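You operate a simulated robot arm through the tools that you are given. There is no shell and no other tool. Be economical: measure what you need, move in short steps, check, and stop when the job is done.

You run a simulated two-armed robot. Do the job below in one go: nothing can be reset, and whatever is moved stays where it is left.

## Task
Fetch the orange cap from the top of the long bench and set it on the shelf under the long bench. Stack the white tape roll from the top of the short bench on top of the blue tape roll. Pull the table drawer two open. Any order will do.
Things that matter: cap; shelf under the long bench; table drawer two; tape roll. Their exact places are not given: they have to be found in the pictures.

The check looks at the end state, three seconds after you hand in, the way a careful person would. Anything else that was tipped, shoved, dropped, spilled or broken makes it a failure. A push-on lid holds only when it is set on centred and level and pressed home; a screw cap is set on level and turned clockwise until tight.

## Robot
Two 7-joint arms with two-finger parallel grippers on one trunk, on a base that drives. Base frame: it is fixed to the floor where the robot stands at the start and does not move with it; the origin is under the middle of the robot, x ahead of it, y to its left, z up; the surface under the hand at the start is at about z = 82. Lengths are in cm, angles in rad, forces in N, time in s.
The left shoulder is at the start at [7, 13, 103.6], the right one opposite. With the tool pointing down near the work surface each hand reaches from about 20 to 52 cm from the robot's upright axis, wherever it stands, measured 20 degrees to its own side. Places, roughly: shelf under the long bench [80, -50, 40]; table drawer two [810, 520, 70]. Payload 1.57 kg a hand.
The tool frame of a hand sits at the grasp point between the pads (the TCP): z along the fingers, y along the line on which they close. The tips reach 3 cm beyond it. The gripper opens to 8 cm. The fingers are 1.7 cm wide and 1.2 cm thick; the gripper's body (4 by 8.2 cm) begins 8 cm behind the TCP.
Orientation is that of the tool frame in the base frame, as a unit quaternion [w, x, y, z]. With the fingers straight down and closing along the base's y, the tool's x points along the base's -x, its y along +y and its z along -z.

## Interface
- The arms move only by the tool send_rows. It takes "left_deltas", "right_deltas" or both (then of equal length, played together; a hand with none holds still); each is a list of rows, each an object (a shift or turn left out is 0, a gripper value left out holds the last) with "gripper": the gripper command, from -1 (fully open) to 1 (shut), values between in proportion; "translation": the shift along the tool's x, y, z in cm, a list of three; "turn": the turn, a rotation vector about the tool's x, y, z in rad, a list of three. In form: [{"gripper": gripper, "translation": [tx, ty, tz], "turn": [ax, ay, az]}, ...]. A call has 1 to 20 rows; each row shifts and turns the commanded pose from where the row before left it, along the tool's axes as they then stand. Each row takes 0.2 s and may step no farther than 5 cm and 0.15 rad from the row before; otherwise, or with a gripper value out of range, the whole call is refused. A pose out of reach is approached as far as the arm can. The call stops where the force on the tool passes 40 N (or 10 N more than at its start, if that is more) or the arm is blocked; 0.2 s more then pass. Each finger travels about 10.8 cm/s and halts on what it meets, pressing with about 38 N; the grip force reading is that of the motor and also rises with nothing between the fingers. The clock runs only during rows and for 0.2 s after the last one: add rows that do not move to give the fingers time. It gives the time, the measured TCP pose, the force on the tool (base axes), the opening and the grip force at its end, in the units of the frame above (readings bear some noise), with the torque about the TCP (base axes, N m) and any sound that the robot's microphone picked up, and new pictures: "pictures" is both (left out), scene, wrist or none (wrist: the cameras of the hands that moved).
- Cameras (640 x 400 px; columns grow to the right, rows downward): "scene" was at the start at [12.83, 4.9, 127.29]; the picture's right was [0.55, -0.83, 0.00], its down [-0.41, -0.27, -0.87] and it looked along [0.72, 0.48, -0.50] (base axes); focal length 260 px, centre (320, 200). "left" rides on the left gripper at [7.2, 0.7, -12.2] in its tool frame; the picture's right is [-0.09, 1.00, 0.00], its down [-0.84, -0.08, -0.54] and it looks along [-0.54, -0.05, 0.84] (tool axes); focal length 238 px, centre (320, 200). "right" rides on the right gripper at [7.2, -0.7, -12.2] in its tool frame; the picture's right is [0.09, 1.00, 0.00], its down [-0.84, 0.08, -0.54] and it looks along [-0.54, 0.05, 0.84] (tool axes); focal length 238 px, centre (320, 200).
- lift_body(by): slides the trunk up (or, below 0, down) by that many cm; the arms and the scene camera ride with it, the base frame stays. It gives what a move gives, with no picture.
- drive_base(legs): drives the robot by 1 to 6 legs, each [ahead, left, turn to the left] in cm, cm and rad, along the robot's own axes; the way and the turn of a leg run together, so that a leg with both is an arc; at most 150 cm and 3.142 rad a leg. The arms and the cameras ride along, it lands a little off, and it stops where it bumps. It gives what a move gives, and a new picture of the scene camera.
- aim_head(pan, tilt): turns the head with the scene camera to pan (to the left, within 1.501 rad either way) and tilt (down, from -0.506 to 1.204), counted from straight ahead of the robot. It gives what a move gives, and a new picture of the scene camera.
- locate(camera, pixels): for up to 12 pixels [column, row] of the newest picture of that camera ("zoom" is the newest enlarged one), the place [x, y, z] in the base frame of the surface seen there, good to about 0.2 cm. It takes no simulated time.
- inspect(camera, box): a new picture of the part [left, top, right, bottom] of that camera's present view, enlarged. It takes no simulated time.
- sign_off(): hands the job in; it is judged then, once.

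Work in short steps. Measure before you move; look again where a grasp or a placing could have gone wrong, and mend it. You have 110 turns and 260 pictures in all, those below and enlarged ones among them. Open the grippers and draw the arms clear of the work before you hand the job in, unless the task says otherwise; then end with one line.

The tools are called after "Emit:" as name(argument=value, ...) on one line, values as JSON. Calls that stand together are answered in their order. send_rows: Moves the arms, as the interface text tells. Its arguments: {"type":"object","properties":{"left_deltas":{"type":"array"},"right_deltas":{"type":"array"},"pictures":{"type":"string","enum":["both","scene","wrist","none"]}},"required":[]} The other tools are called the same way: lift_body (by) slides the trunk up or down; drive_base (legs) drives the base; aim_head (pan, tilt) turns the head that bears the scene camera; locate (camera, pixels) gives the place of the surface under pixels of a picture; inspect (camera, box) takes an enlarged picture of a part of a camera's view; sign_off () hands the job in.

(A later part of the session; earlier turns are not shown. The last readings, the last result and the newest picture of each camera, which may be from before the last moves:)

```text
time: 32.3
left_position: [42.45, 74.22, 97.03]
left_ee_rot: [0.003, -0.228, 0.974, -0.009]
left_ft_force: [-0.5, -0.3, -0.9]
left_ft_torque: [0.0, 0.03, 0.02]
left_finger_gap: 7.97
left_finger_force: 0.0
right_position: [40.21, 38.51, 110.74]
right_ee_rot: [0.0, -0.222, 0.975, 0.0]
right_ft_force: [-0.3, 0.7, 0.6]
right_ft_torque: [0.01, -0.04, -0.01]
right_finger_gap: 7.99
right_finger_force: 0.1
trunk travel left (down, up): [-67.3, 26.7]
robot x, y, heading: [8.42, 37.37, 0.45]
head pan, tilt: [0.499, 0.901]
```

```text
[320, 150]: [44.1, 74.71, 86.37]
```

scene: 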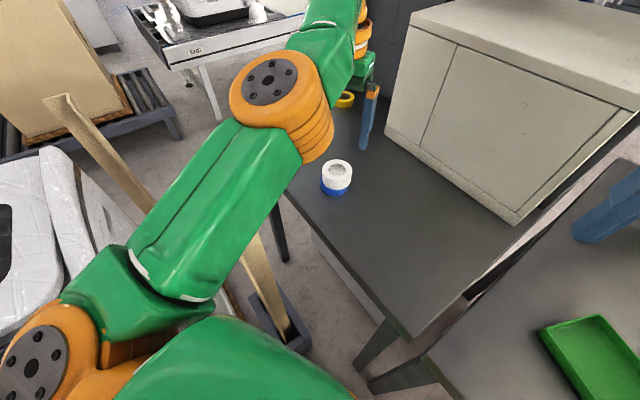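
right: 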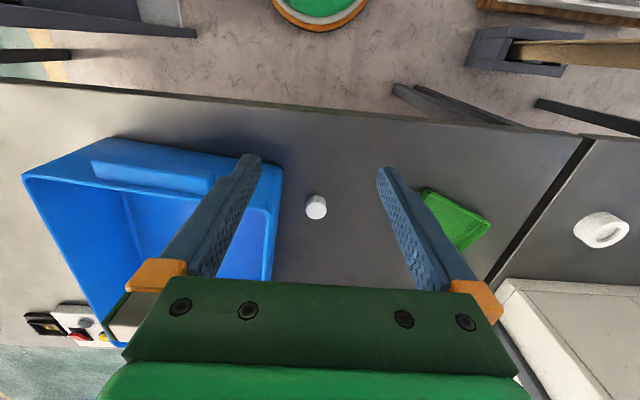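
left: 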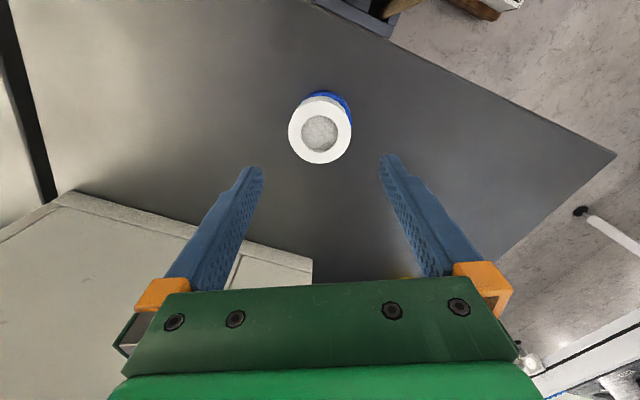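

The white roll sits squarely on the blue one. I draw the left hand up and back, then back the robot away to look under the long bench.

Emit:
send_rows(left_deltas=[{"translation": [2, 0, -4]}, {"translation": [4, 0, -4]}, {"translation": [4, 0, -4]}, {"translation": [4, 0, -2]}, {"translation": [4, 0, 0]}], pictures="none")

Emit:
drive_base(legs=[[0, 0, -0.6], [-8, 0, 0], [0, -30, -0.5], [-30, 0, 0]])

Emit:
aim_head(pan=0.0, tilt=0.6)

```text
refused: row 2 steps farther than a row can; nothing moved
```

```text
time: 38.2
left_position: [13.77, 16.83, 96.95]
left_ee_rot: [-0.003, 0.315, 0.949, -0.01]
left_ft_force: [-1.0, 0.7, 0.1]
left_ft_torque: [0.0, -0.01, 0.01]
left_finger_gap: 8.01
left_finger_force: 0.1
right_position: [-19.14, 2.49, 110.81]
right_ee_rot: [0.0, 0.321, 0.947, 0.0]
right_ft_force: [0.1, -0.1, 0.5]
right_ft_torque: [0.03, 0.0, -0.01]
right_finger_gap: 8.01
right_finger_force: 0.1
trunk travel left (down, up): [-67.3, 26.7]
robot x, y, heading: [-34.31, 30.31, -0.651]
head pan, tilt: [0.499, 0.901]
```

scene: 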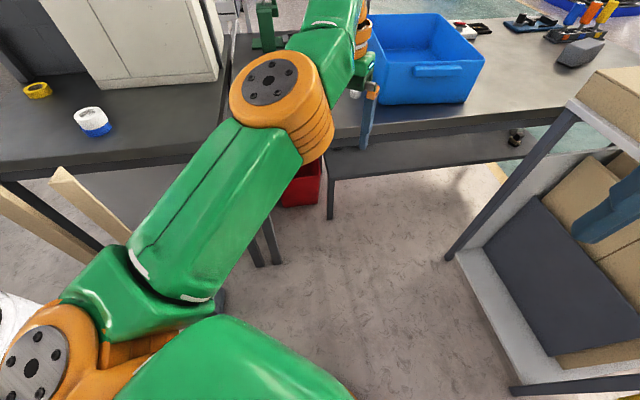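

```text
time: 39.2
left_position: [13.6, 16.72, 96.92]
left_ee_rot: [-0.003, 0.316, 0.949, -0.01]
left_ft_force: [-1.1, -0.4, -0.4]
left_ft_torque: [-0.02, 0.01, 0.0]
left_finger_gap: 8.02
left_finger_force: 0.1
right_position: [-19.17, 2.71, 110.91]
right_ee_rot: [-0.001, 0.321, 0.947, 0.0]
right_ft_force: [-0.1, 0.3, -0.1]
right_ft_torque: [-0.03, -0.01, 0.03]
right_finger_gap: 8.02
right_finger_force: 0.0
trunk travel left (down, up): [-67.3, 26.7]
robot x, y, heading: [-34.77, 30.28, -0.651]
head pan, tilt: [0.0, 0.6]
```

scene: 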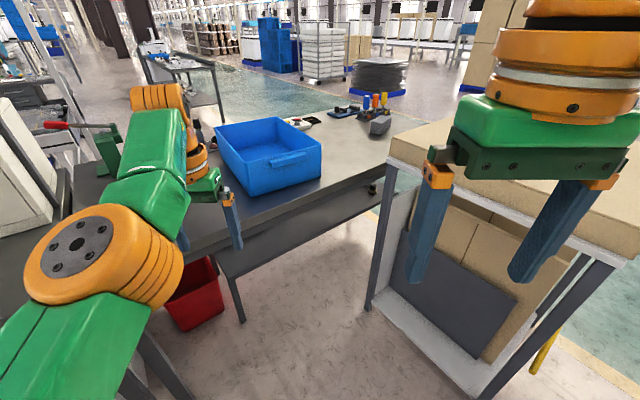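

The refused retreat did no harm: the rolls are still stacked in the picture. A shelf is visible under the bench, and I measure it along with the red bin and the bench ends.

Emit:
locate(camera="scene", pixels=[[220, 272], [310, 215], [380, 195], [300, 230], [330, 195], [374, 188], [240, 315], [200, 290], [385, 150], [368, 300], [145, 65], [270, 230]])

Emit:
inspect(camera="scene", box=[180, 80, 420, 260])

```text
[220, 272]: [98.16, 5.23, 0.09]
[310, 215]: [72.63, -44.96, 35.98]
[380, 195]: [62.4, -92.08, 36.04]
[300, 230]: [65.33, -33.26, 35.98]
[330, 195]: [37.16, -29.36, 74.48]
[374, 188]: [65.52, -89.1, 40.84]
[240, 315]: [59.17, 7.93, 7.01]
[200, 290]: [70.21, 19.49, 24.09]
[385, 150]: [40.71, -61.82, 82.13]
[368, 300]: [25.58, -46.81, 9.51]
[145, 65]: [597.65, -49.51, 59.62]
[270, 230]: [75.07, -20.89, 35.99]
```

```text
2.22 times, centred on (300, 170) of scene
```

zoom: 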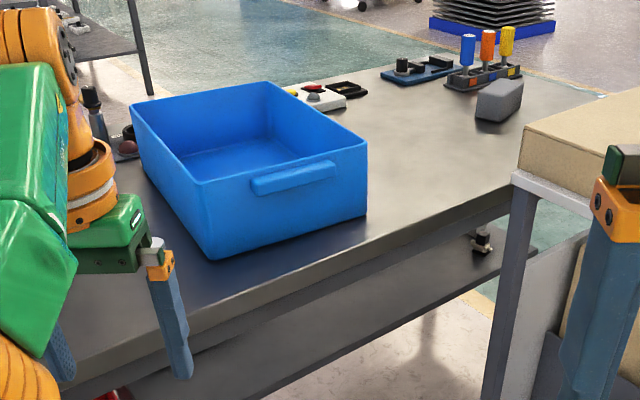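

The shelf is at z 36, starting at about x 62. I look to the right for a route around to the bench's far side.

Emit:
aim_head(pan=-0.7, tilt=0.5)

Emit:
aim_head(pan=-1.45, tilt=0.5)

```text
time: 40.2
left_position: [13.67, 16.92, 96.93]
left_ee_rot: [-0.002, 0.314, 0.949, -0.01]
left_ft_force: [0.3, 0.2, -0.1]
left_ft_torque: [-0.02, 0.01, 0.0]
left_finger_gap: 8.01
left_finger_force: 0.0
right_position: [-19.26, 2.75, 110.89]
right_ee_rot: [0.0, 0.321, 0.947, 0.0]
right_ft_force: [-0.3, 1.0, 0.0]
right_ft_torque: [0.01, 0.02, 0.04]
right_finger_gap: 8.0
right_finger_force: 0.0
trunk travel left (down, up): [-67.3, 26.7]
robot x, y, heading: [-34.57, 30.24, -0.655]
head pan, tilt: [-0.7, 0.499]
```

scene: 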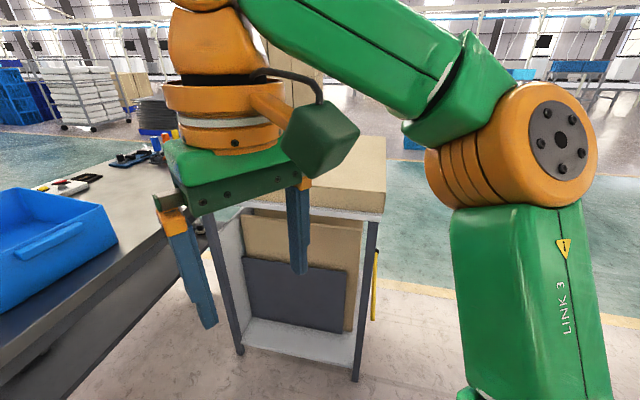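

```text
time: 41.3
left_position: [13.68, 16.82, 96.99]
left_ee_rot: [-0.003, 0.315, 0.949, -0.01]
left_ft_force: [0.2, 0.4, -0.5]
left_ft_torque: [-0.01, -0.02, 0.02]
left_finger_gap: 7.99
left_finger_force: 0.1
right_position: [-19.22, 2.66, 110.9]
right_ee_rot: [0.0, 0.321, 0.947, -0.001]
right_ft_force: [0.1, -0.8, 0.0]
right_ft_torque: [0.01, 0.02, -0.01]
right_finger_gap: 7.98
right_finger_force: 0.1
trunk travel left (down, up): [-67.3, 26.7]
robot x, y, heading: [-34.22, 30.19, -0.658]
head pan, tilt: [-1.45, 0.499]
```

scene: 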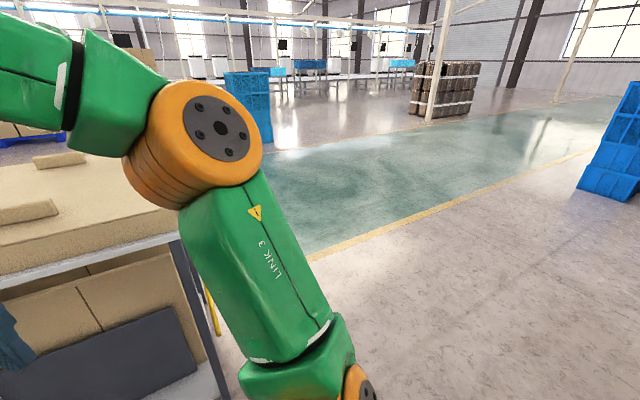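

The floor on the right is open, so I can go round the cart. I measure the cart corners.

Emit:
locate(camera="scene", pixels=[[228, 390], [218, 330], [200, 300], [180, 238], [300, 255], [60, 160], [240, 100]])

Emit:
aim_head(pan=-0.55, tilt=0.3)

```text
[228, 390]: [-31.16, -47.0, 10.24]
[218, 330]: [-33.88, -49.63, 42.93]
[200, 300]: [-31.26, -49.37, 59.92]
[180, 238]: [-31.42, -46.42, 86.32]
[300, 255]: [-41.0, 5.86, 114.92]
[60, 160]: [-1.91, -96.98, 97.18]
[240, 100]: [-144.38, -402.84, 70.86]
```

```text
time: 42.5
left_position: [13.73, 16.8, 96.86]
left_ee_rot: [-0.002, 0.315, 0.949, -0.009]
left_ft_force: [-0.1, 0.0, 0.1]
left_ft_torque: [-0.01, 0.0, -0.03]
left_finger_gap: 8.01
left_finger_force: 0.2
right_position: [-19.12, 2.7, 110.86]
right_ee_rot: [0.0, 0.322, 0.947, 0.0]
right_ft_force: [-0.7, 0.7, -0.2]
right_ft_torque: [-0.03, 0.03, -0.03]
right_finger_gap: 8.0
right_finger_force: 0.1
trunk travel left (down, up): [-67.3, 26.7]
robot x, y, heading: [-34.53, 30.3, -0.653]
head pan, tilt: [-0.55, 0.3]
```

scene: 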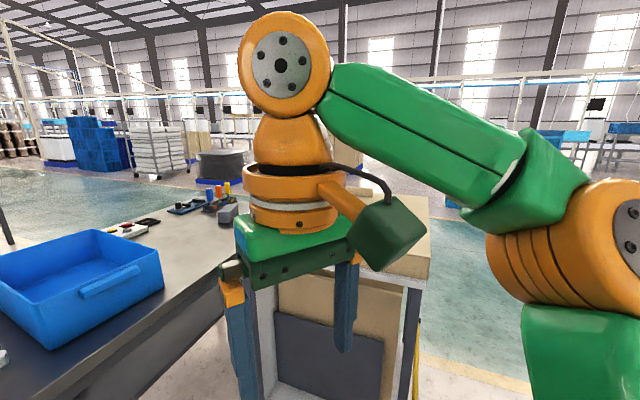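

The cart spans x −34…28, y from −46 to beyond −97. I turn to face −y, sidestep to x≈−76 and drive past it.

Emit:
drive_base(legs=[[0, 0, -0.917], [5, -42, 0], [100, 0, 0]])

Emit:
aim_head(pan=0.7, tilt=0.4)

```text
time: 52.2
left_position: [-62.99, -116.1, 97.04]
left_ee_rot: [-0.006, 0.711, 0.703, -0.008]
left_ft_force: [0.3, 0.5, 0.4]
left_ft_torque: [-0.02, 0.02, -0.03]
left_finger_gap: 7.98
left_finger_force: 0.0
right_position: [-93.7, -97.84, 110.92]
right_ee_rot: [0.0, 0.717, 0.697, 0.0]
right_ft_force: [0.5, 0.1, 0.1]
right_ft_torque: [0.04, 0.02, 0.03]
right_finger_gap: 8.01
right_finger_force: 0.0
trunk travel left (down, up): [-67.3, 26.7]
robot x, y, heading: [-80.47, -69.22, -1.596]
head pan, tilt: [-0.55, 0.3]
```

scene: 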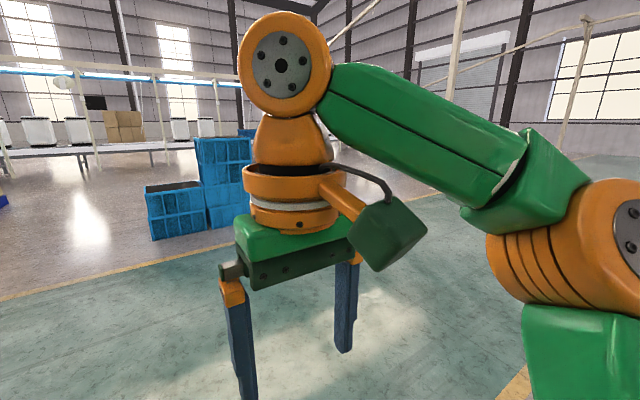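

```text
time: 53.7
left_position: [-62.94, -116.06, 96.96]
left_ee_rot: [-0.006, 0.711, 0.703, -0.008]
left_ft_force: [0.7, 0.4, 0.4]
left_ft_torque: [0.01, 0.02, 0.0]
left_finger_gap: 8.0
left_finger_force: 0.0
right_position: [-93.7, -97.84, 110.95]
right_ee_rot: [0.0, 0.717, 0.697, 0.0]
right_ft_force: [-0.5, -0.4, -0.3]
right_ft_torque: [-0.01, -0.02, 0.02]
right_finger_gap: 8.0
right_finger_force: 0.0
trunk travel left (down, up): [-67.3, 26.7]
robot x, y, heading: [-80.37, -69.33, -1.599]
head pan, tilt: [0.7, 0.4]
```

scene: 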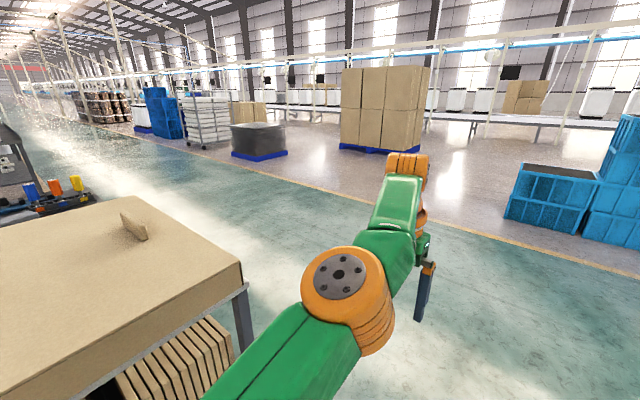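

The aisle ahead is clear. I measure the cart's far corner and obstacles across the aisle.

Emit:
locate(camera="scene", pixels=[[242, 265], [235, 330], [120, 198], [380, 150], [525, 222], [280, 155], [250, 175], [30, 210], [80, 180], [250, 240]])

```text
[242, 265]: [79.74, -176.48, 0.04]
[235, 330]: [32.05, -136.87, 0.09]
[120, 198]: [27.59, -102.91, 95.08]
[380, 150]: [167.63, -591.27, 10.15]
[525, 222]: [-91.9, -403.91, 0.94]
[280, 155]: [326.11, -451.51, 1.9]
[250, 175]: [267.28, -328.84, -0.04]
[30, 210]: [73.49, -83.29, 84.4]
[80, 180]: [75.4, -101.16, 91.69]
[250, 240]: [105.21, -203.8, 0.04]
```

I drive to y≈−165, turn to face +x, and go along the aisle to x≈140.

Emit:
drive_base(legs=[[95, 0, 0], [0, 0, 1.598], [150, 0, 0], [70, 0, 0]])

Emit:
aim_head(pan=1.2, tilt=0.4)

```text
time: 73.1
left_position: [183.88, -167.92, 96.86]
left_ee_rot: [0.0, 0.033, 0.999, -0.009]
left_ft_force: [0.4, 0.3, 0.1]
left_ft_torque: [0.0, -0.02, 0.03]
left_finger_gap: 8.0
left_finger_force: 0.1
right_position: [164.03, -197.62, 110.96]
right_ee_rot: [0.0, 0.04, 0.999, 0.0]
right_ft_force: [-0.3, -0.8, -0.1]
right_ft_torque: [0.0, -0.02, 0.02]
right_finger_gap: 7.97
right_finger_force: 0.1
trunk travel left (down, up): [-67.3, 26.7]
robot x, y, heading: [136.11, -182.92, -0.079]
head pan, tilt: [0.7, 0.4]
```

scene: 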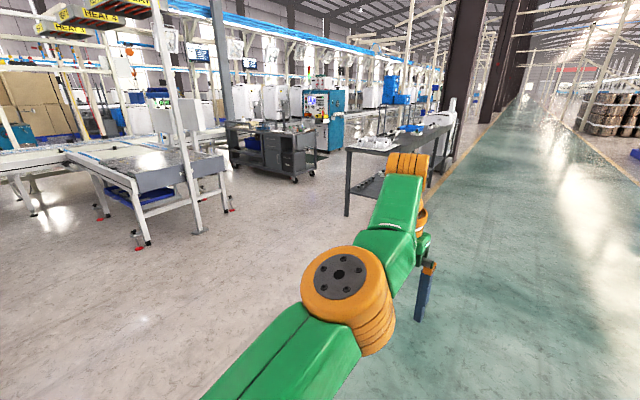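

```text
time: 74.0
left_position: [183.87, -167.95, 97.0]
left_ee_rot: [0.001, 0.033, 0.999, -0.009]
left_ft_force: [0.3, 0.2, 0.1]
left_ft_torque: [0.0, 0.02, 0.0]
left_finger_gap: 8.0
left_finger_force: 0.0
right_position: [163.97, -197.57, 110.88]
right_ee_rot: [0.0, 0.041, 0.999, 0.0]
right_ft_force: [0.2, 0.0, 0.4]
right_ft_torque: [0.0, 0.02, 0.03]
right_finger_gap: 7.96
right_finger_force: 0.0
trunk travel left (down, up): [-67.3, 26.7]
robot x, y, heading: [136.22, -183.03, -0.085]
head pan, tilt: [1.201, 0.4]
```

scene: 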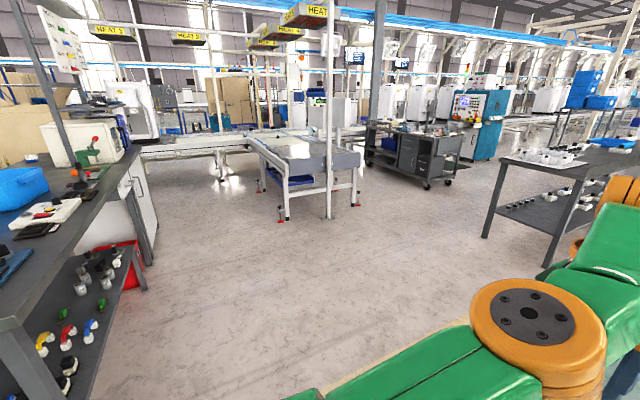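

The bench's far side is open floor and its shelf holds items. I turn to +y and drive alongside, keeping clear of the bench.

Emit:
drive_base(legs=[[0, 0, 1.655], [0, -18, 0], [130, 0, 0]])

Emit:
aim_head(pan=1.3, tilt=0.7)

```text
time: 85.5
left_position: [145.78, -7.54, 96.93]
left_ee_rot: [0.007, -0.687, 0.727, -0.006]
left_ft_force: [-1.3, 0.0, -0.9]
left_ft_torque: [0.0, -0.03, -0.01]
left_finger_gap: 8.01
left_finger_force: 0.0
right_position: [175.79, -27.2, 111.01]
right_ee_rot: [-0.001, -0.682, 0.731, 0.0]
right_ft_force: [0.2, -0.9, 0.1]
right_ft_torque: [0.0, 0.0, 0.03]
right_finger_gap: 8.0
right_finger_force: 0.1
trunk travel left (down, up): [-67.3, 26.7]
robot x, y, heading: [161.19, -54.98, 1.508]
head pan, tilt: [1.201, 0.4]
```

scene: 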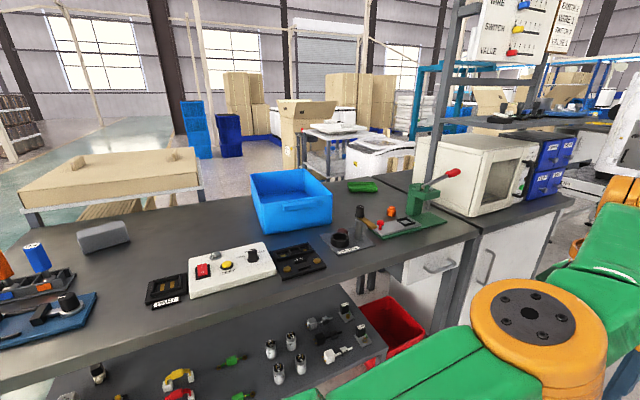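

```text
time: 86.3
left_position: [145.75, -7.59, 96.93]
left_ee_rot: [0.008, -0.687, 0.727, -0.006]
left_ft_force: [0.3, -0.8, -0.3]
left_ft_torque: [0.0, 0.01, 0.03]
left_finger_gap: 8.01
left_finger_force: 0.0
right_position: [175.8, -27.2, 110.95]
right_ee_rot: [0.0, -0.682, 0.732, -0.001]
right_ft_force: [-0.2, 0.9, 0.4]
right_ft_torque: [0.01, 0.0, 0.01]
right_finger_gap: 8.01
right_finger_force: 0.0
trunk travel left (down, up): [-67.3, 26.7]
robot x, y, heading: [161.57, -55.23, 1.507]
head pan, tilt: [1.3, 0.7]
```

scene: 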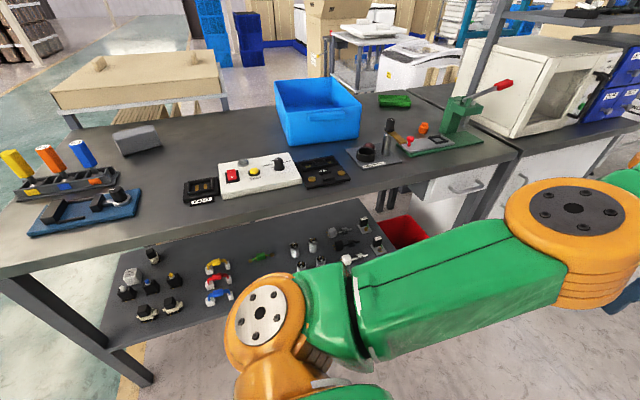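

I see the orange cap at (423,128) beyond a toggle clamp, and the shelf below. I measure these.

Emit:
inspect(camera="scene", box=[340, 70, 520, 180])

Emit:
locate(camera="zoom", pixels=[[297, 195], [297, 230], [280, 215], [315, 215], [230, 260], [480, 240], [450, 120], [585, 48], [180, 190], [330, 255], [100, 300], [420, 90]])

Emit:
inspect(camera="scene", box=[90, 190, 450, 380])

Emit:
locate(camera="zoom", pixels=[[30, 260], [200, 240], [340, 150], [420, 50], [450, 70], [480, 30], [530, 120], [100, 180], [250, 210], [400, 30], [300, 120], [560, 60]])

```text
3.56 times, centred on (430, 125) of scene
```

zoom: 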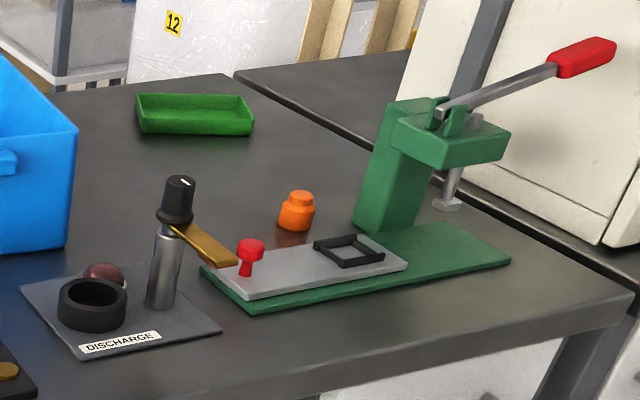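

```text
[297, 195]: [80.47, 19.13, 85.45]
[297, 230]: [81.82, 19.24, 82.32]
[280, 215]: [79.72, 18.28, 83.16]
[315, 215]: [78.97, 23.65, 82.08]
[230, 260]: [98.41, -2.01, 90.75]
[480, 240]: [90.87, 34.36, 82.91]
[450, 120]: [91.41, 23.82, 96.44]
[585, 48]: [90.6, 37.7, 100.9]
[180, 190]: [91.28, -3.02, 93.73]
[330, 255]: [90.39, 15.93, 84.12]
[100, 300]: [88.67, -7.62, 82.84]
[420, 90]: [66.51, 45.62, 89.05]
```

```text
1.78 times, centred on (270, 285) of scene
```

zoom: 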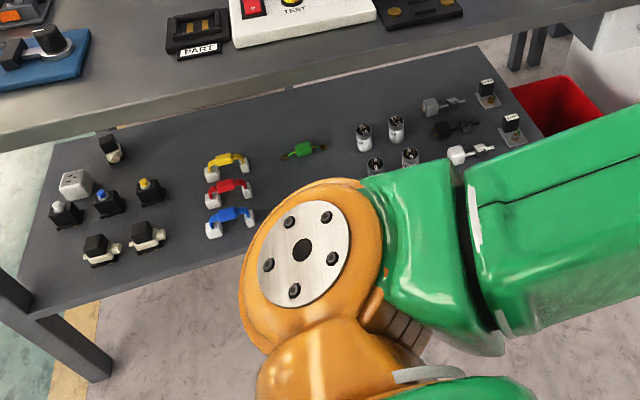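

```text
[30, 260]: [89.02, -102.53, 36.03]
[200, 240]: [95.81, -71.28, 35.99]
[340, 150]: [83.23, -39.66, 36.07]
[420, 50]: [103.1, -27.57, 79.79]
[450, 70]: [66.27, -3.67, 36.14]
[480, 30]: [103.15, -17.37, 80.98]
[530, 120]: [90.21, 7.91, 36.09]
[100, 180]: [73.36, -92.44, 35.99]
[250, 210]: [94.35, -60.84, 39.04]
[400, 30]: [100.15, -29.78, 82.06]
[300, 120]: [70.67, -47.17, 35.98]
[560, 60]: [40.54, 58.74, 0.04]
```

The shelf (z 36) has free space around (92,−42). The cap is near (80,20), beside the press tower. I drive on and turn so the left hand can approach from a slant.

Emit:
drive_base(legs=[[45, 0, 0], [0, 0, 0.78]])

Emit:
aim_head(pan=0.25, tilt=0.65)

```text
time: 91.1
left_position: [119.6, 11.88, 96.98]
left_ee_rot: [-0.009, 0.913, -0.408, 0.003]
left_ft_force: [-0.2, -0.3, -0.4]
left_ft_torque: [0.0, 0.0, -0.01]
left_finger_gap: 8.0
left_finger_force: 0.1
right_position: [154.67, 19.37, 110.92]
right_ee_rot: [0.0, 0.91, -0.414, 0.0]
right_ft_force: [-0.1, 0.1, 0.2]
right_ft_torque: [0.0, -0.01, 0.01]
right_finger_gap: 7.99
right_finger_force: 0.2
trunk travel left (down, up): [-67.3, 26.7]
robot x, y, heading: [163.98, -10.69, 2.285]
head pan, tilt: [1.3, 0.7]
```

scene: 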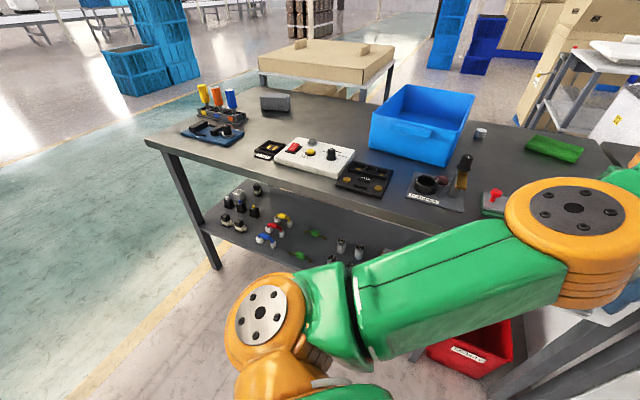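

```text
time: 92.4
left_position: [119.66, 11.95, 96.89]
left_ee_rot: [-0.009, 0.913, -0.408, 0.002]
left_ft_force: [0.6, 0.4, 0.1]
left_ft_torque: [0.02, 0.01, 0.02]
left_finger_gap: 8.01
left_finger_force: 0.0
right_position: [154.68, 19.23, 111.03]
right_ee_rot: [0.0, 0.91, -0.414, 0.0]
right_ft_force: [0.2, 0.0, -0.2]
right_ft_torque: [-0.01, -0.02, -0.02]
right_finger_gap: 8.01
right_finger_force: 0.0
trunk travel left (down, up): [-67.3, 26.7]
robot x, y, heading: [164.34, -10.86, 2.288]
head pan, tilt: [0.25, 0.649]
```

scene: 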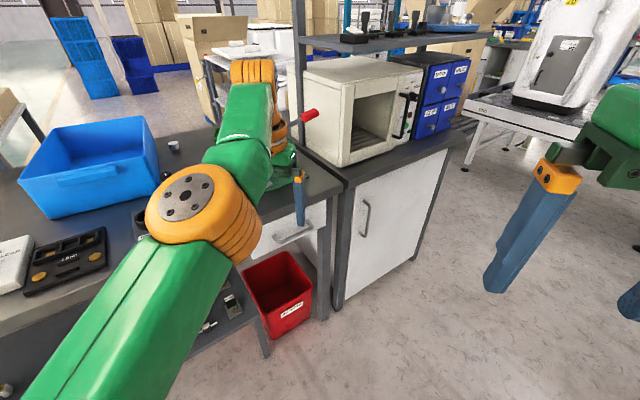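

I raise the left hand, yaw it left by 0.34 and tilt it 0.7 rad so the fingers point forward and down.

Emit:
send_rows(left_deltas=[{"translation": [0, 0, -3], "turn": [0, 0, -0.113]}, {"translation": [0, 0, -3], "turn": [0, 0, -0.113]}, {"translation": [0, 0, -3], "turn": [0, 0, -0.113]}, {"turn": [0, -0.14, 0]}, {"turn": [0, -0.14, 0]}, {"turn": [0, -0.14, 0]}, {"turn": [0, -0.14, 0]}, {"turn": [0, -0.14, 0]}, {}])

```text
time: 94.4
left_position: [116.14, 5.46, 106.29]
left_ee_rot: [-0.092, 0.911, -0.23, -0.328]
left_ft_force: [0.5, 0.4, 0.4]
left_ft_torque: [-0.03, -0.01, -0.02]
left_finger_gap: 7.99
left_finger_force: 0.0
left hand out of reach, approached as far as the arm can: row 1, 2, 3, 4, 6, 7, 8
right_position: [154.81, 19.29, 111.03]
right_ee_rot: [0.0, 0.91, -0.414, 0.0]
right_ft_force: [-0.3, 0.1, 0.3]
right_ft_torque: [-0.02, -0.02, -0.01]
right_finger_gap: 8.02
right_finger_force: 0.1
trunk travel left (down, up): [-67.3, 26.7]
robot x, y, heading: [163.87, -10.47, 2.291]
head pan, tilt: [0.25, 0.649]
```

scene: 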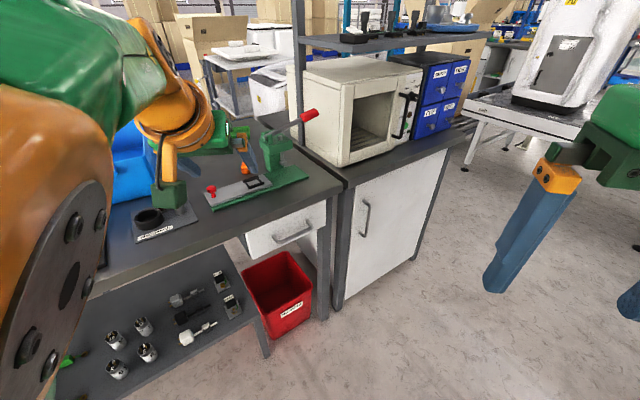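
left: 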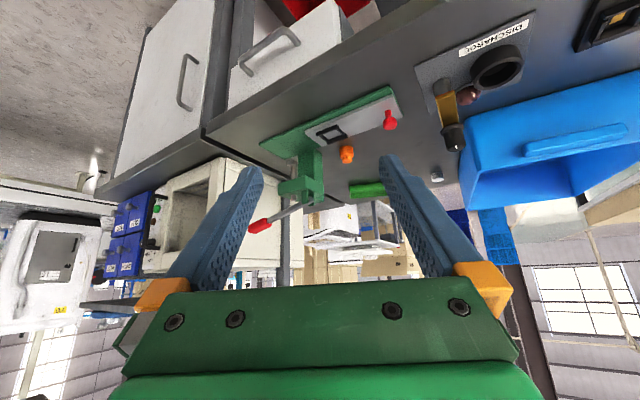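

The hand now points along (−0.56,0.32,−0.77), as wanted, and the cap is visible at (346,152). I drive toward the bench so that the hand ends high above the cap.

Emit:
drive_base(legs=[[32.5, 16.8, 0]])

Emit:
send_rows(left_deltas=[{"gripper": -1}], pictures="wrist")

```text
time: 96.7
left_position: [81.55, 18.76, 106.21]
left_ee_rot: [-0.092, 0.912, -0.231, -0.327]
left_ft_force: [1.1, 1.2, -0.2]
left_ft_torque: [-0.05, -0.02, 0.0]
left_finger_gap: 8.01
left_finger_force: 0.0
right_position: [120.09, 32.74, 110.87]
right_ee_rot: [0.0, 0.91, -0.415, -0.001]
right_ft_force: [-0.3, -0.1, -0.2]
right_ft_torque: [0.04, -0.02, -0.01]
right_finger_gap: 7.99
right_finger_force: 0.0
trunk travel left (down, up): [-67.3, 26.7]
robot x, y, heading: [129.85, 2.93, 2.287]
head pan, tilt: [0.25, 0.649]
```

scene: 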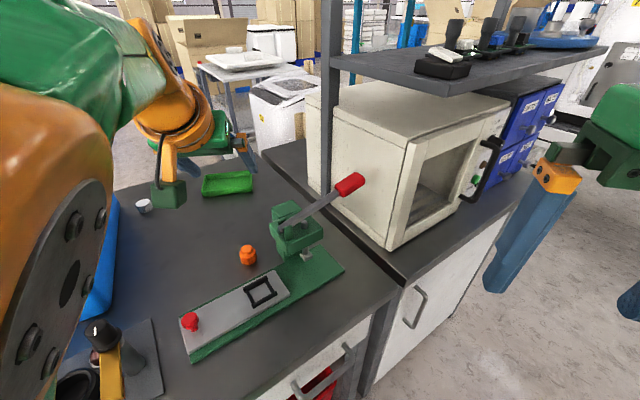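

```text
time: 97.1
left_position: [81.42, 18.82, 106.14]
left_ee_rot: [-0.094, 0.911, -0.231, -0.328]
left_ft_force: [0.2, -0.1, -1.2]
left_ft_torque: [-0.01, -0.01, 0.0]
left_finger_gap: 8.02
left_finger_force: 0.1
right_position: [120.02, 32.7, 111.04]
right_ee_rot: [-0.001, 0.91, -0.415, -0.001]
right_ft_force: [0.7, -0.3, 0.1]
right_ft_torque: [0.0, 0.0, 0.01]
right_finger_gap: 7.98
right_finger_force: 0.1
trunk travel left (down, up): [-67.3, 26.7]
robot x, y, heading: [129.2, 3.23, 2.283]
head pan, tilt: [0.25, 0.649]
```

left: 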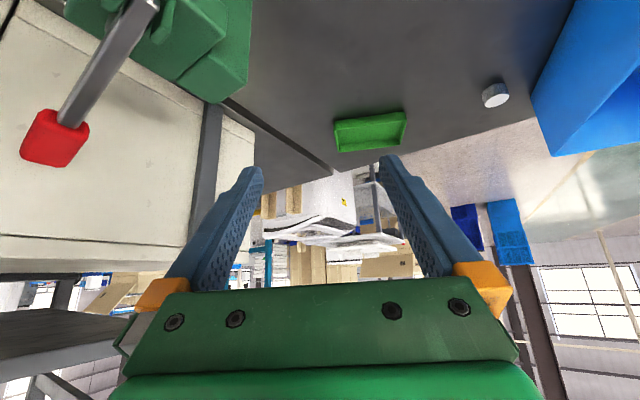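

The scene camera shows the cap clearly at (248,255). I zoom in and measure the cap and the press.

Emit:
inspect(camera="scene", box=[170, 190, 330, 290])

Emit:
locate(camera="zoom", pixels=[[312, 226], [312, 240], [312, 294], [283, 265], [341, 265], [312, 270], [420, 250], [420, 170], [470, 80], [400, 140], [360, 370], [90, 500]])

```text
4.00 times, centred on (250, 240) of scene
```

zoom: 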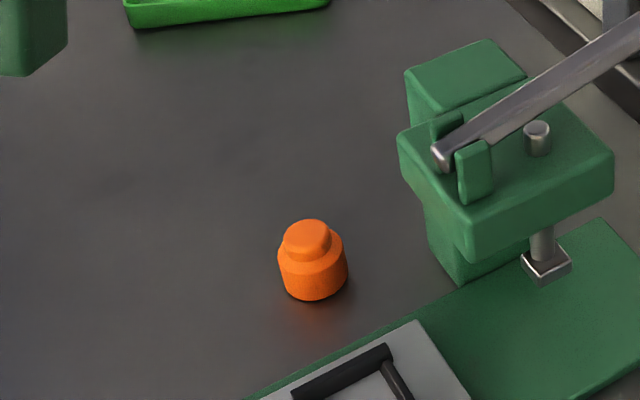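

```text
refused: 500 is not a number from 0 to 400
```

Emit:
locate(camera="zoom", pixels=[[307, 235], [313, 272], [313, 296], [283, 265], [344, 265], [300, 252], [405, 75], [400, 140], [460, 285], [465, 205], [415, 85], [425, 240]])

```text
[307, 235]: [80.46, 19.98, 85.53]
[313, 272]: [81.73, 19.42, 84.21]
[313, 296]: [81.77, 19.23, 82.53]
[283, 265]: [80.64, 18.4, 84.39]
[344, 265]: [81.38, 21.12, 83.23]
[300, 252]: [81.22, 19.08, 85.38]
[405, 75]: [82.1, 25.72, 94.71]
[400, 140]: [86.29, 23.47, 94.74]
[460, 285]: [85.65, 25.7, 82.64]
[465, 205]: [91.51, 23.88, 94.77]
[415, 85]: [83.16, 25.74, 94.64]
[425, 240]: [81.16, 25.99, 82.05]
```

Cap centre ≈ (80.2,19.9), body Ø≈3.3, top 85.5; the press tower starts at y 25.7. I part-close the fingers and lower straight down about 12 cm.

Emit:
send_rows(left_deltas=[{"gripper": -0.4, "translation": [2.56, 0.07, 3.06]}, {"translation": [2.56, 0.07, 3.06]}, {"translation": [2.56, 0.07, 3.06]}, {}])

```text
time: 98.1
left_position: [79.64, 17.99, 94.58]
left_ee_rot: [-0.098, 0.913, -0.224, -0.327]
left_ft_force: [0.2, 0.1, 0.9]
left_ft_torque: [-0.04, -0.01, 0.01]
left_finger_gap: 5.61
left_finger_force: 0.0
left hand out of reach, approached as far as the arm can: row 1, 2
right_position: [120.11, 32.74, 110.81]
right_ee_rot: [0.0, 0.91, -0.415, 0.0]
right_ft_force: [-0.5, -0.1, -0.3]
right_ft_torque: [0.01, 0.02, 0.01]
right_finger_gap: 8.01
right_finger_force: 0.0
trunk travel left (down, up): [-67.3, 26.7]
robot x, y, heading: [129.2, 3.01, 2.285]
head pan, tilt: [0.25, 0.649]
```

scene: 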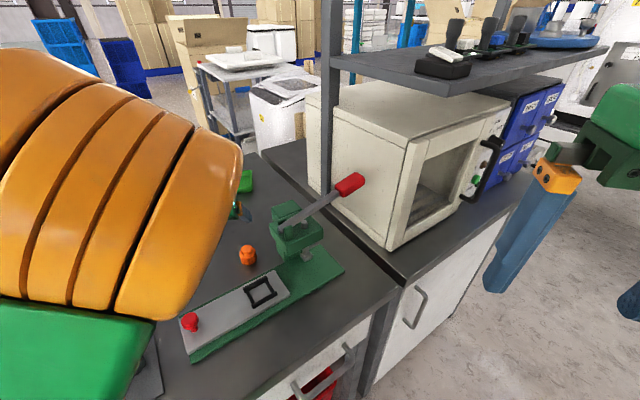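
left: 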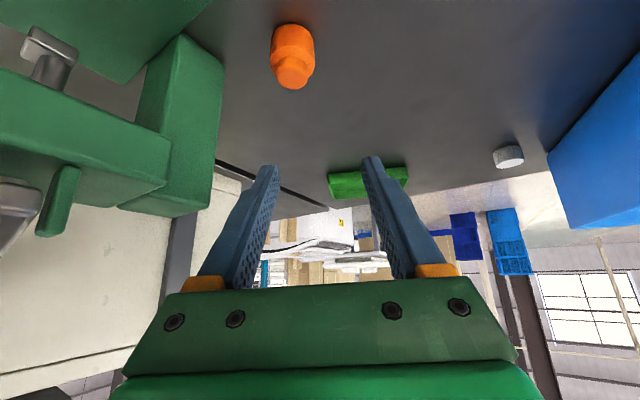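

I correct horizontally by (1.9,1.2) and lower to z≈90, then look.

Emit:
send_rows(left_deltas=[{"gripper": -0.4, "translation": [1.86, -0.91, 1.39]}, {"translation": [1.86, -0.91, 1.39]}, {}], pictures="wrist")

Emit:
inspect(camera="scene", box=[190, 190, 330, 290])

```text
time: 98.9
left_position: [79.53, 17.97, 89.97]
left_ee_rot: [-0.097, 0.914, -0.225, -0.323]
left_ft_force: [0.6, 0.6, -0.2]
left_ft_torque: [0.0, 0.01, -0.02]
left_finger_gap: 5.59
left_finger_force: 0.1
left hand out of reach, approached as far as the arm can: row 1, 2
right_position: [120.07, 32.7, 110.97]
right_ee_rot: [0.0, 0.91, -0.415, 0.0]
right_ft_force: [0.6, 0.5, 0.3]
right_ft_torque: [0.0, 0.01, -0.02]
right_finger_gap: 8.01
right_finger_force: 0.0
trunk travel left (down, up): [-67.3, 26.7]
robot x, y, heading: [129.06, 2.64, 2.286]
head pan, tilt: [0.25, 0.649]
```

left: 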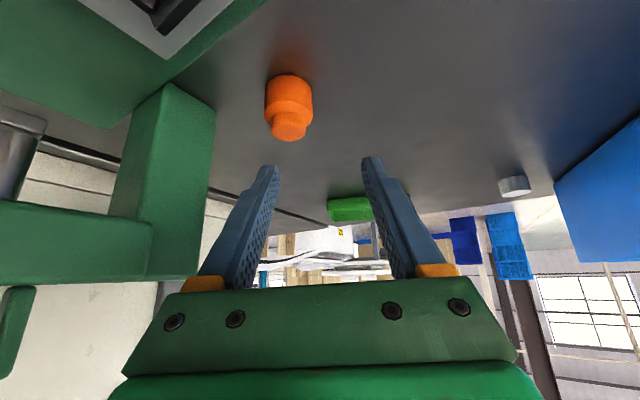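

```text
4.00 times, centred on (260, 240) of scene
```

zoom: 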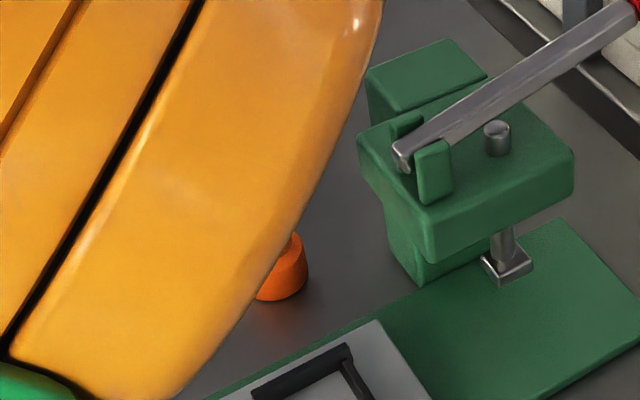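

The arm is at its rightward limit again. I raise 5 cm and shift the base 5 cm to the right to gain margin.

Emit:
send_rows(left_deltas=[{"gripper": -0.4, "translation": [-1.6, 1, -1.92]}, {"translation": [-1.6, 1, -1.92]}, {}], pictures="none")

Emit:
drive_base(legs=[[0, -5, 0]])

```text
time: 99.7
left_position: [78.62, 16.03, 94.86]
left_ee_rot: [-0.097, 0.914, -0.224, -0.325]
left_ft_force: [0.1, -0.3, 0.2]
left_ft_torque: [0.01, -0.04, 0.02]
left_finger_gap: 5.58
left_finger_force: 0.0
right_position: [120.06, 32.81, 111.02]
right_ee_rot: [0.0, 0.91, -0.414, 0.0]
right_ft_force: [-0.2, -0.2, 0.5]
right_ft_torque: [0.0, 0.03, 0.0]
right_finger_gap: 8.02
right_finger_force: 0.1
trunk travel left (down, up): [-67.3, 26.7]
robot x, y, heading: [129.63, 2.8, 2.287]
head pan, tilt: [0.25, 0.649]
```

```text
time: 100.7
left_position: [81.96, 18.93, 94.79]
left_ee_rot: [-0.1, 0.914, -0.224, -0.322]
left_ft_force: [0.8, -0.1, 0.1]
left_ft_torque: [0.01, 0.0, -0.04]
left_finger_gap: 5.57
left_finger_force: 0.1
right_position: [123.37, 35.71, 110.92]
right_ee_rot: [-0.001, 0.91, -0.415, 0.001]
right_ft_force: [0.2, 0.2, -0.3]
right_ft_torque: [0.0, -0.01, 0.01]
right_finger_gap: 8.0
right_finger_force: 0.0
trunk travel left (down, up): [-67.3, 26.7]
robot x, y, heading: [133.01, 5.82, 2.285]
head pan, tilt: [0.25, 0.649]
```

scene: 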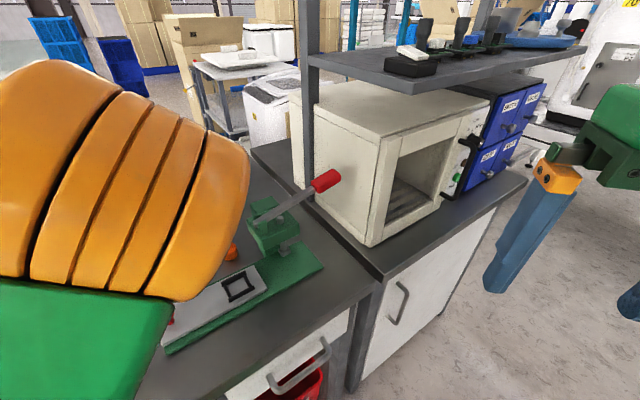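

TCP at (82.0,18.9,94.8). I lower to z≈88 over the grasp point and look from the wrist.

Emit:
send_rows(left_deltas=[{"gripper": -0.4, "translation": [1.89, 0.14, 2.7]}, {"translation": [1.89, 0.14, 2.7]}, {}], pictures="wrist")

Emit:
inspect(camera="left", box=[220, 40, 420, 240])

```text
time: 101.5
left_position: [81.69, 19.23, 88.43]
left_ee_rot: [-0.096, 0.913, -0.225, -0.325]
left_ft_force: [-0.5, -0.1, 0.3]
left_ft_torque: [-0.01, 0.03, 0.03]
left_finger_gap: 5.59
left_finger_force: 0.1
right_position: [123.8, 35.87, 110.93]
right_ee_rot: [0.001, 0.91, -0.415, -0.002]
right_ft_force: [0.4, -0.3, -0.7]
right_ft_torque: [-0.02, 0.02, 0.0]
right_finger_gap: 8.0
right_finger_force: 0.0
trunk travel left (down, up): [-67.3, 26.7]
robot x, y, heading: [133.19, 6.06, 2.286]
head pan, tilt: [0.25, 0.649]
```

left: 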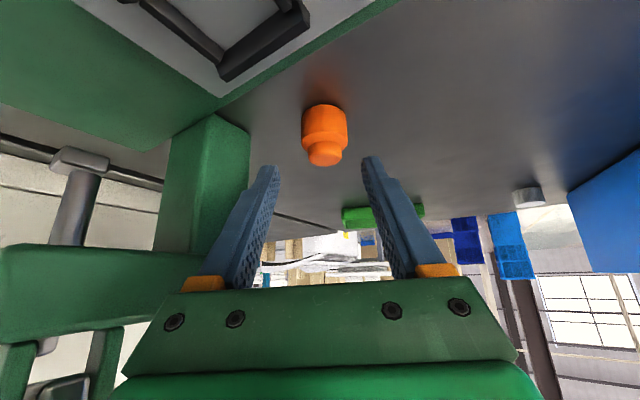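

```text
2.00 times, centred on (320, 140) of left
```

zoom: 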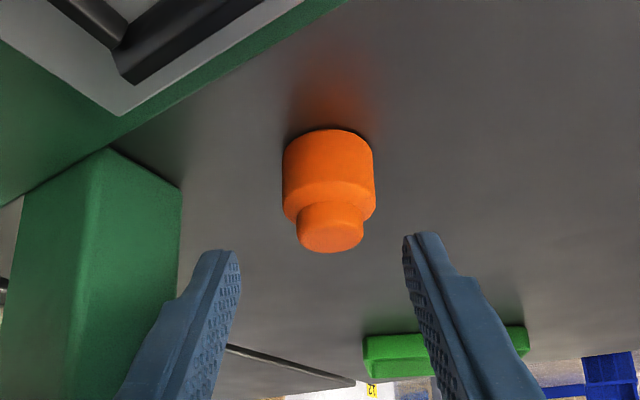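

The cap is centred between the fingers. I lower the last 3.3 cm and check before closing.

Emit:
send_rows(left_deltas=[{"gripper": -0.4, "translation": [1.0, 0.05, 1.3]}, {"translation": [1.0, 0.05, 1.3]}, {}], pictures="wrist")

Emit:
inspect(camera="left", box=[220, 60, 420, 260])

```text
time: 102.3
left_position: [81.62, 19.59, 85.09]
left_ee_rot: [-0.099, 0.914, -0.225, -0.323]
left_ft_force: [0.2, 0.3, 0.0]
left_ft_torque: [-0.01, 0.01, 0.01]
left_finger_gap: 5.6
left_finger_force: 0.0
right_position: [123.67, 35.89, 110.74]
right_ee_rot: [0.0, 0.91, -0.414, 0.0]
right_ft_force: [0.5, 0.6, 0.4]
right_ft_torque: [0.0, 0.01, -0.03]
right_finger_gap: 8.0
right_finger_force: 0.0
trunk travel left (down, up): [-67.3, 26.7]
robot x, y, heading: [132.87, 5.86, 2.288]
head pan, tilt: [0.25, 0.649]
```

left: 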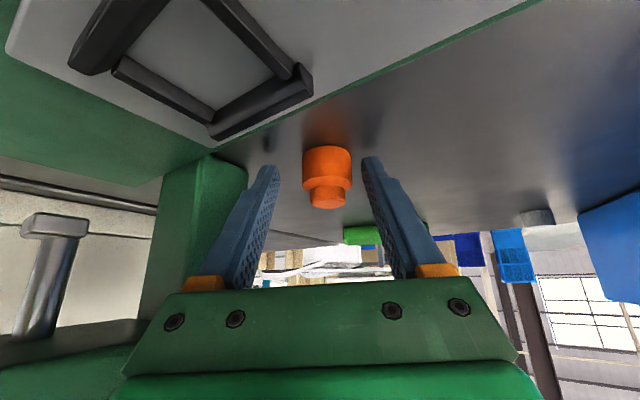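

```text
2.00 times, centred on (320, 160) of left
```

zoom: 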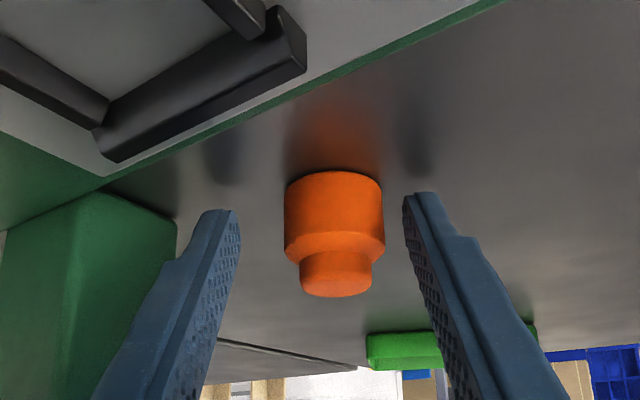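

Tips straddle the cap, which is slightly right in the view. I shift 0.35 along tool y and close.

Emit:
send_rows(left_deltas=[{"gripper": -0.4, "translation": [0, 0.38, 0]}, {"gripper": -0.1}, {"gripper": 0.5}, {"gripper": 1}, {"gripper": 1}], pictures="wrist")

Emit:
inspect(camera="left", box=[220, 60, 420, 260])

```text
time: 103.5
left_position: [81.4, 19.17, 84.96]
left_ee_rot: [-0.098, 0.914, -0.225, -0.324]
left_ft_force: [-0.5, 0.3, 0.9]
left_ft_torque: [-0.02, -0.01, -0.02]
left_finger_gap: 2.88
left_finger_force: 37.8
right_position: [123.69, 35.91, 111.05]
right_ee_rot: [0.0, 0.91, -0.414, 0.0]
right_ft_force: [1.0, -0.1, 0.2]
right_ft_torque: [-0.03, 0.0, -0.01]
right_finger_gap: 8.01
right_finger_force: 0.1
trunk travel left (down, up): [-67.3, 26.7]
robot x, y, heading: [132.78, 6.27, 2.289]
head pan, tilt: [0.25, 0.649]
```

left: 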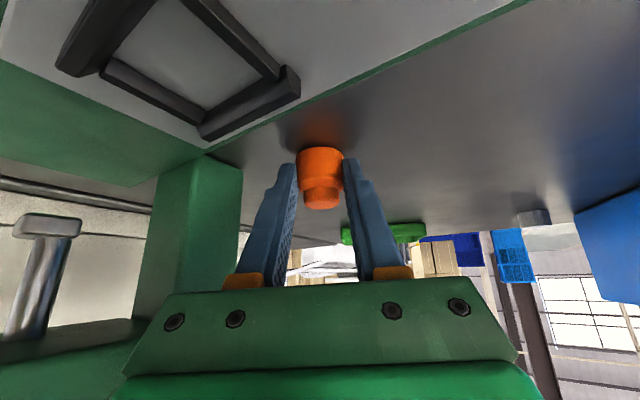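

```text
2.00 times, centred on (320, 160) of left
```

zoom: 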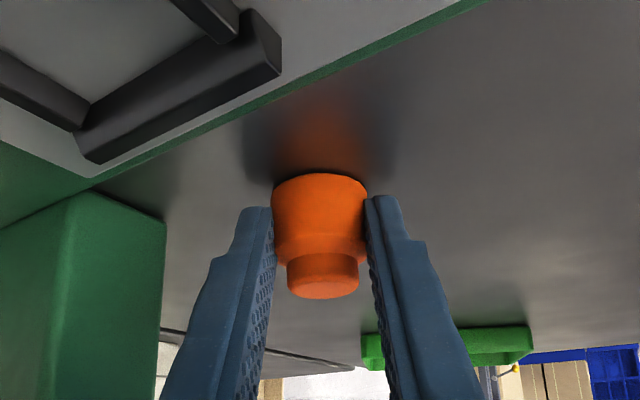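

Gap 2.88 with full force. I lift 3 cm and check that the cap comes along level.

Emit:
send_rows(left_deltas=[{"gripper": 1, "translation": [-0.64, -0.02, -0.77]}, {"translation": [-1.28, -0.04, -1.54]}, {}], pictures="wrist")

Emit:
inspect(camera="left", box=[220, 60, 420, 260])

```text
time: 104.3
left_position: [81.32, 19.1, 88.03]
left_ee_rot: [-0.099, 0.914, -0.224, -0.324]
left_ft_force: [0.1, -0.1, -1.3]
left_ft_torque: [0.0, 0.02, 0.02]
left_finger_gap: 2.89
left_finger_force: 38.1
right_position: [123.64, 36.03, 110.92]
right_ee_rot: [0.0, 0.91, -0.415, 0.001]
right_ft_force: [0.0, -0.3, -0.7]
right_ft_torque: [-0.02, 0.04, -0.01]
right_finger_gap: 7.98
right_finger_force: 0.1
trunk travel left (down, up): [-67.3, 26.7]
robot x, y, heading: [133.02, 5.77, 2.291]
head pan, tilt: [0.25, 0.649]
```

left: 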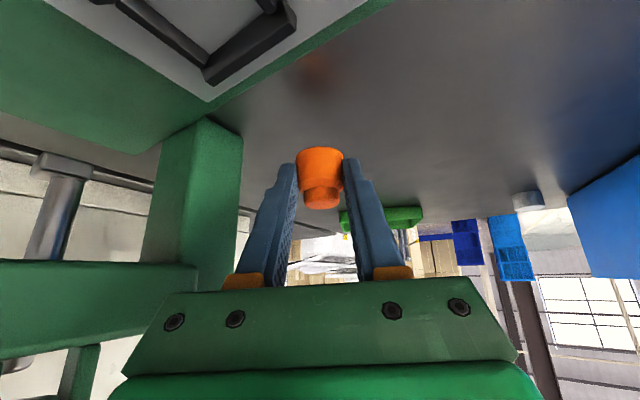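

```text
2.00 times, centred on (320, 160) of left
```

zoom: 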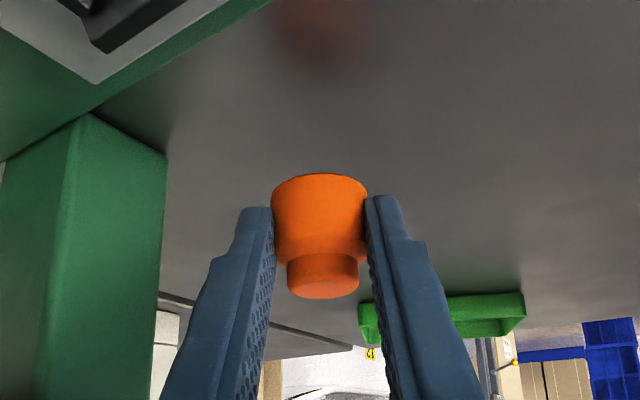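

The cap is held upright. I raise to z≈100 and back the robot out from the bench.

Emit:
send_rows(left_deltas=[{"gripper": 1, "translation": [-2.56, -0.07, -3.06]}, {"translation": [-2.56, -0.07, -3.06]}, {"translation": [-2.56, -0.07, -3.06]}, {}], pictures="none")

Emit:
drive_base(legs=[[-36, -20, 0]])

Emit:
aim_head(pan=0.7, tilt=0.8)

```text
time: 105.3
left_position: [81.24, 18.76, 99.93]
left_ee_rot: [-0.101, 0.915, -0.219, -0.322]
left_ft_force: [0.9, 0.0, 0.1]
left_ft_torque: [-0.06, -0.02, 0.0]
left_finger_gap: 2.85
left_finger_force: 37.9
right_position: [123.66, 36.02, 110.88]
right_ee_rot: [0.0, 0.91, -0.414, 0.0]
right_ft_force: [0.2, 0.0, 0.0]
right_ft_torque: [0.0, 0.03, 0.0]
right_finger_gap: 7.97
right_finger_force: 0.1
trunk travel left (down, up): [-67.3, 26.7]
robot x, y, heading: [132.72, 6.17, 2.277]
head pan, tilt: [0.25, 0.649]
```

```text
time: 107.8
left_position: [119.71, 5.54, 99.71]
left_ee_rot: [-0.102, 0.915, -0.223, -0.32]
left_ft_force: [-0.2, 0.6, -0.9]
left_ft_torque: [0.0, 0.0, 0.0]
left_finger_gap: 2.91
left_finger_force: 38.3
right_position: [162.16, 22.35, 110.83]
right_ee_rot: [0.0, 0.909, -0.417, 0.0]
right_ft_force: [0.5, -0.8, 0.4]
right_ft_torque: [0.01, 0.03, 0.04]
right_finger_gap: 8.01
right_finger_force: 0.1
trunk travel left (down, up): [-67.3, 26.7]
robot x, y, heading: [171.33, -7.78, 2.283]
head pan, tilt: [0.25, 0.649]
```

scene: 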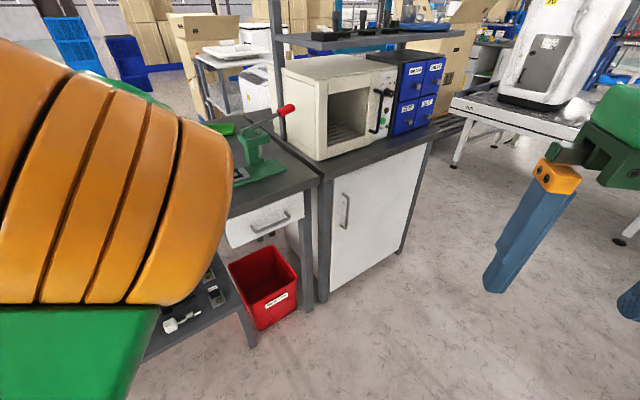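

```text
time: 108.7
left_position: [119.69, 5.28, 99.73]
left_ee_rot: [-0.104, 0.915, -0.221, -0.321]
left_ft_force: [0.9, -0.1, -0.2]
left_ft_torque: [-0.01, -0.02, -0.02]
left_finger_gap: 2.9
left_finger_force: 38.3
right_position: [162.27, 22.35, 110.95]
right_ee_rot: [0.0, 0.909, -0.418, 0.001]
right_ft_force: [0.1, -0.8, -0.6]
right_ft_torque: [-0.01, -0.02, -0.01]
right_finger_gap: 8.02
right_finger_force: 0.1
trunk travel left (down, up): [-67.3, 26.7]
robot x, y, heading: [171.16, -8.02, 2.286]
head pan, tilt: [0.7, 0.799]
```

scene: 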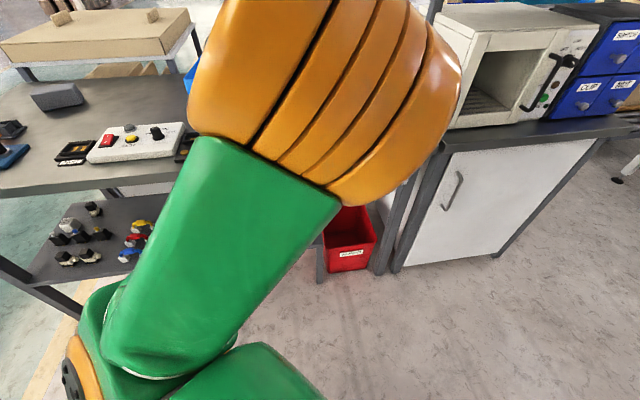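

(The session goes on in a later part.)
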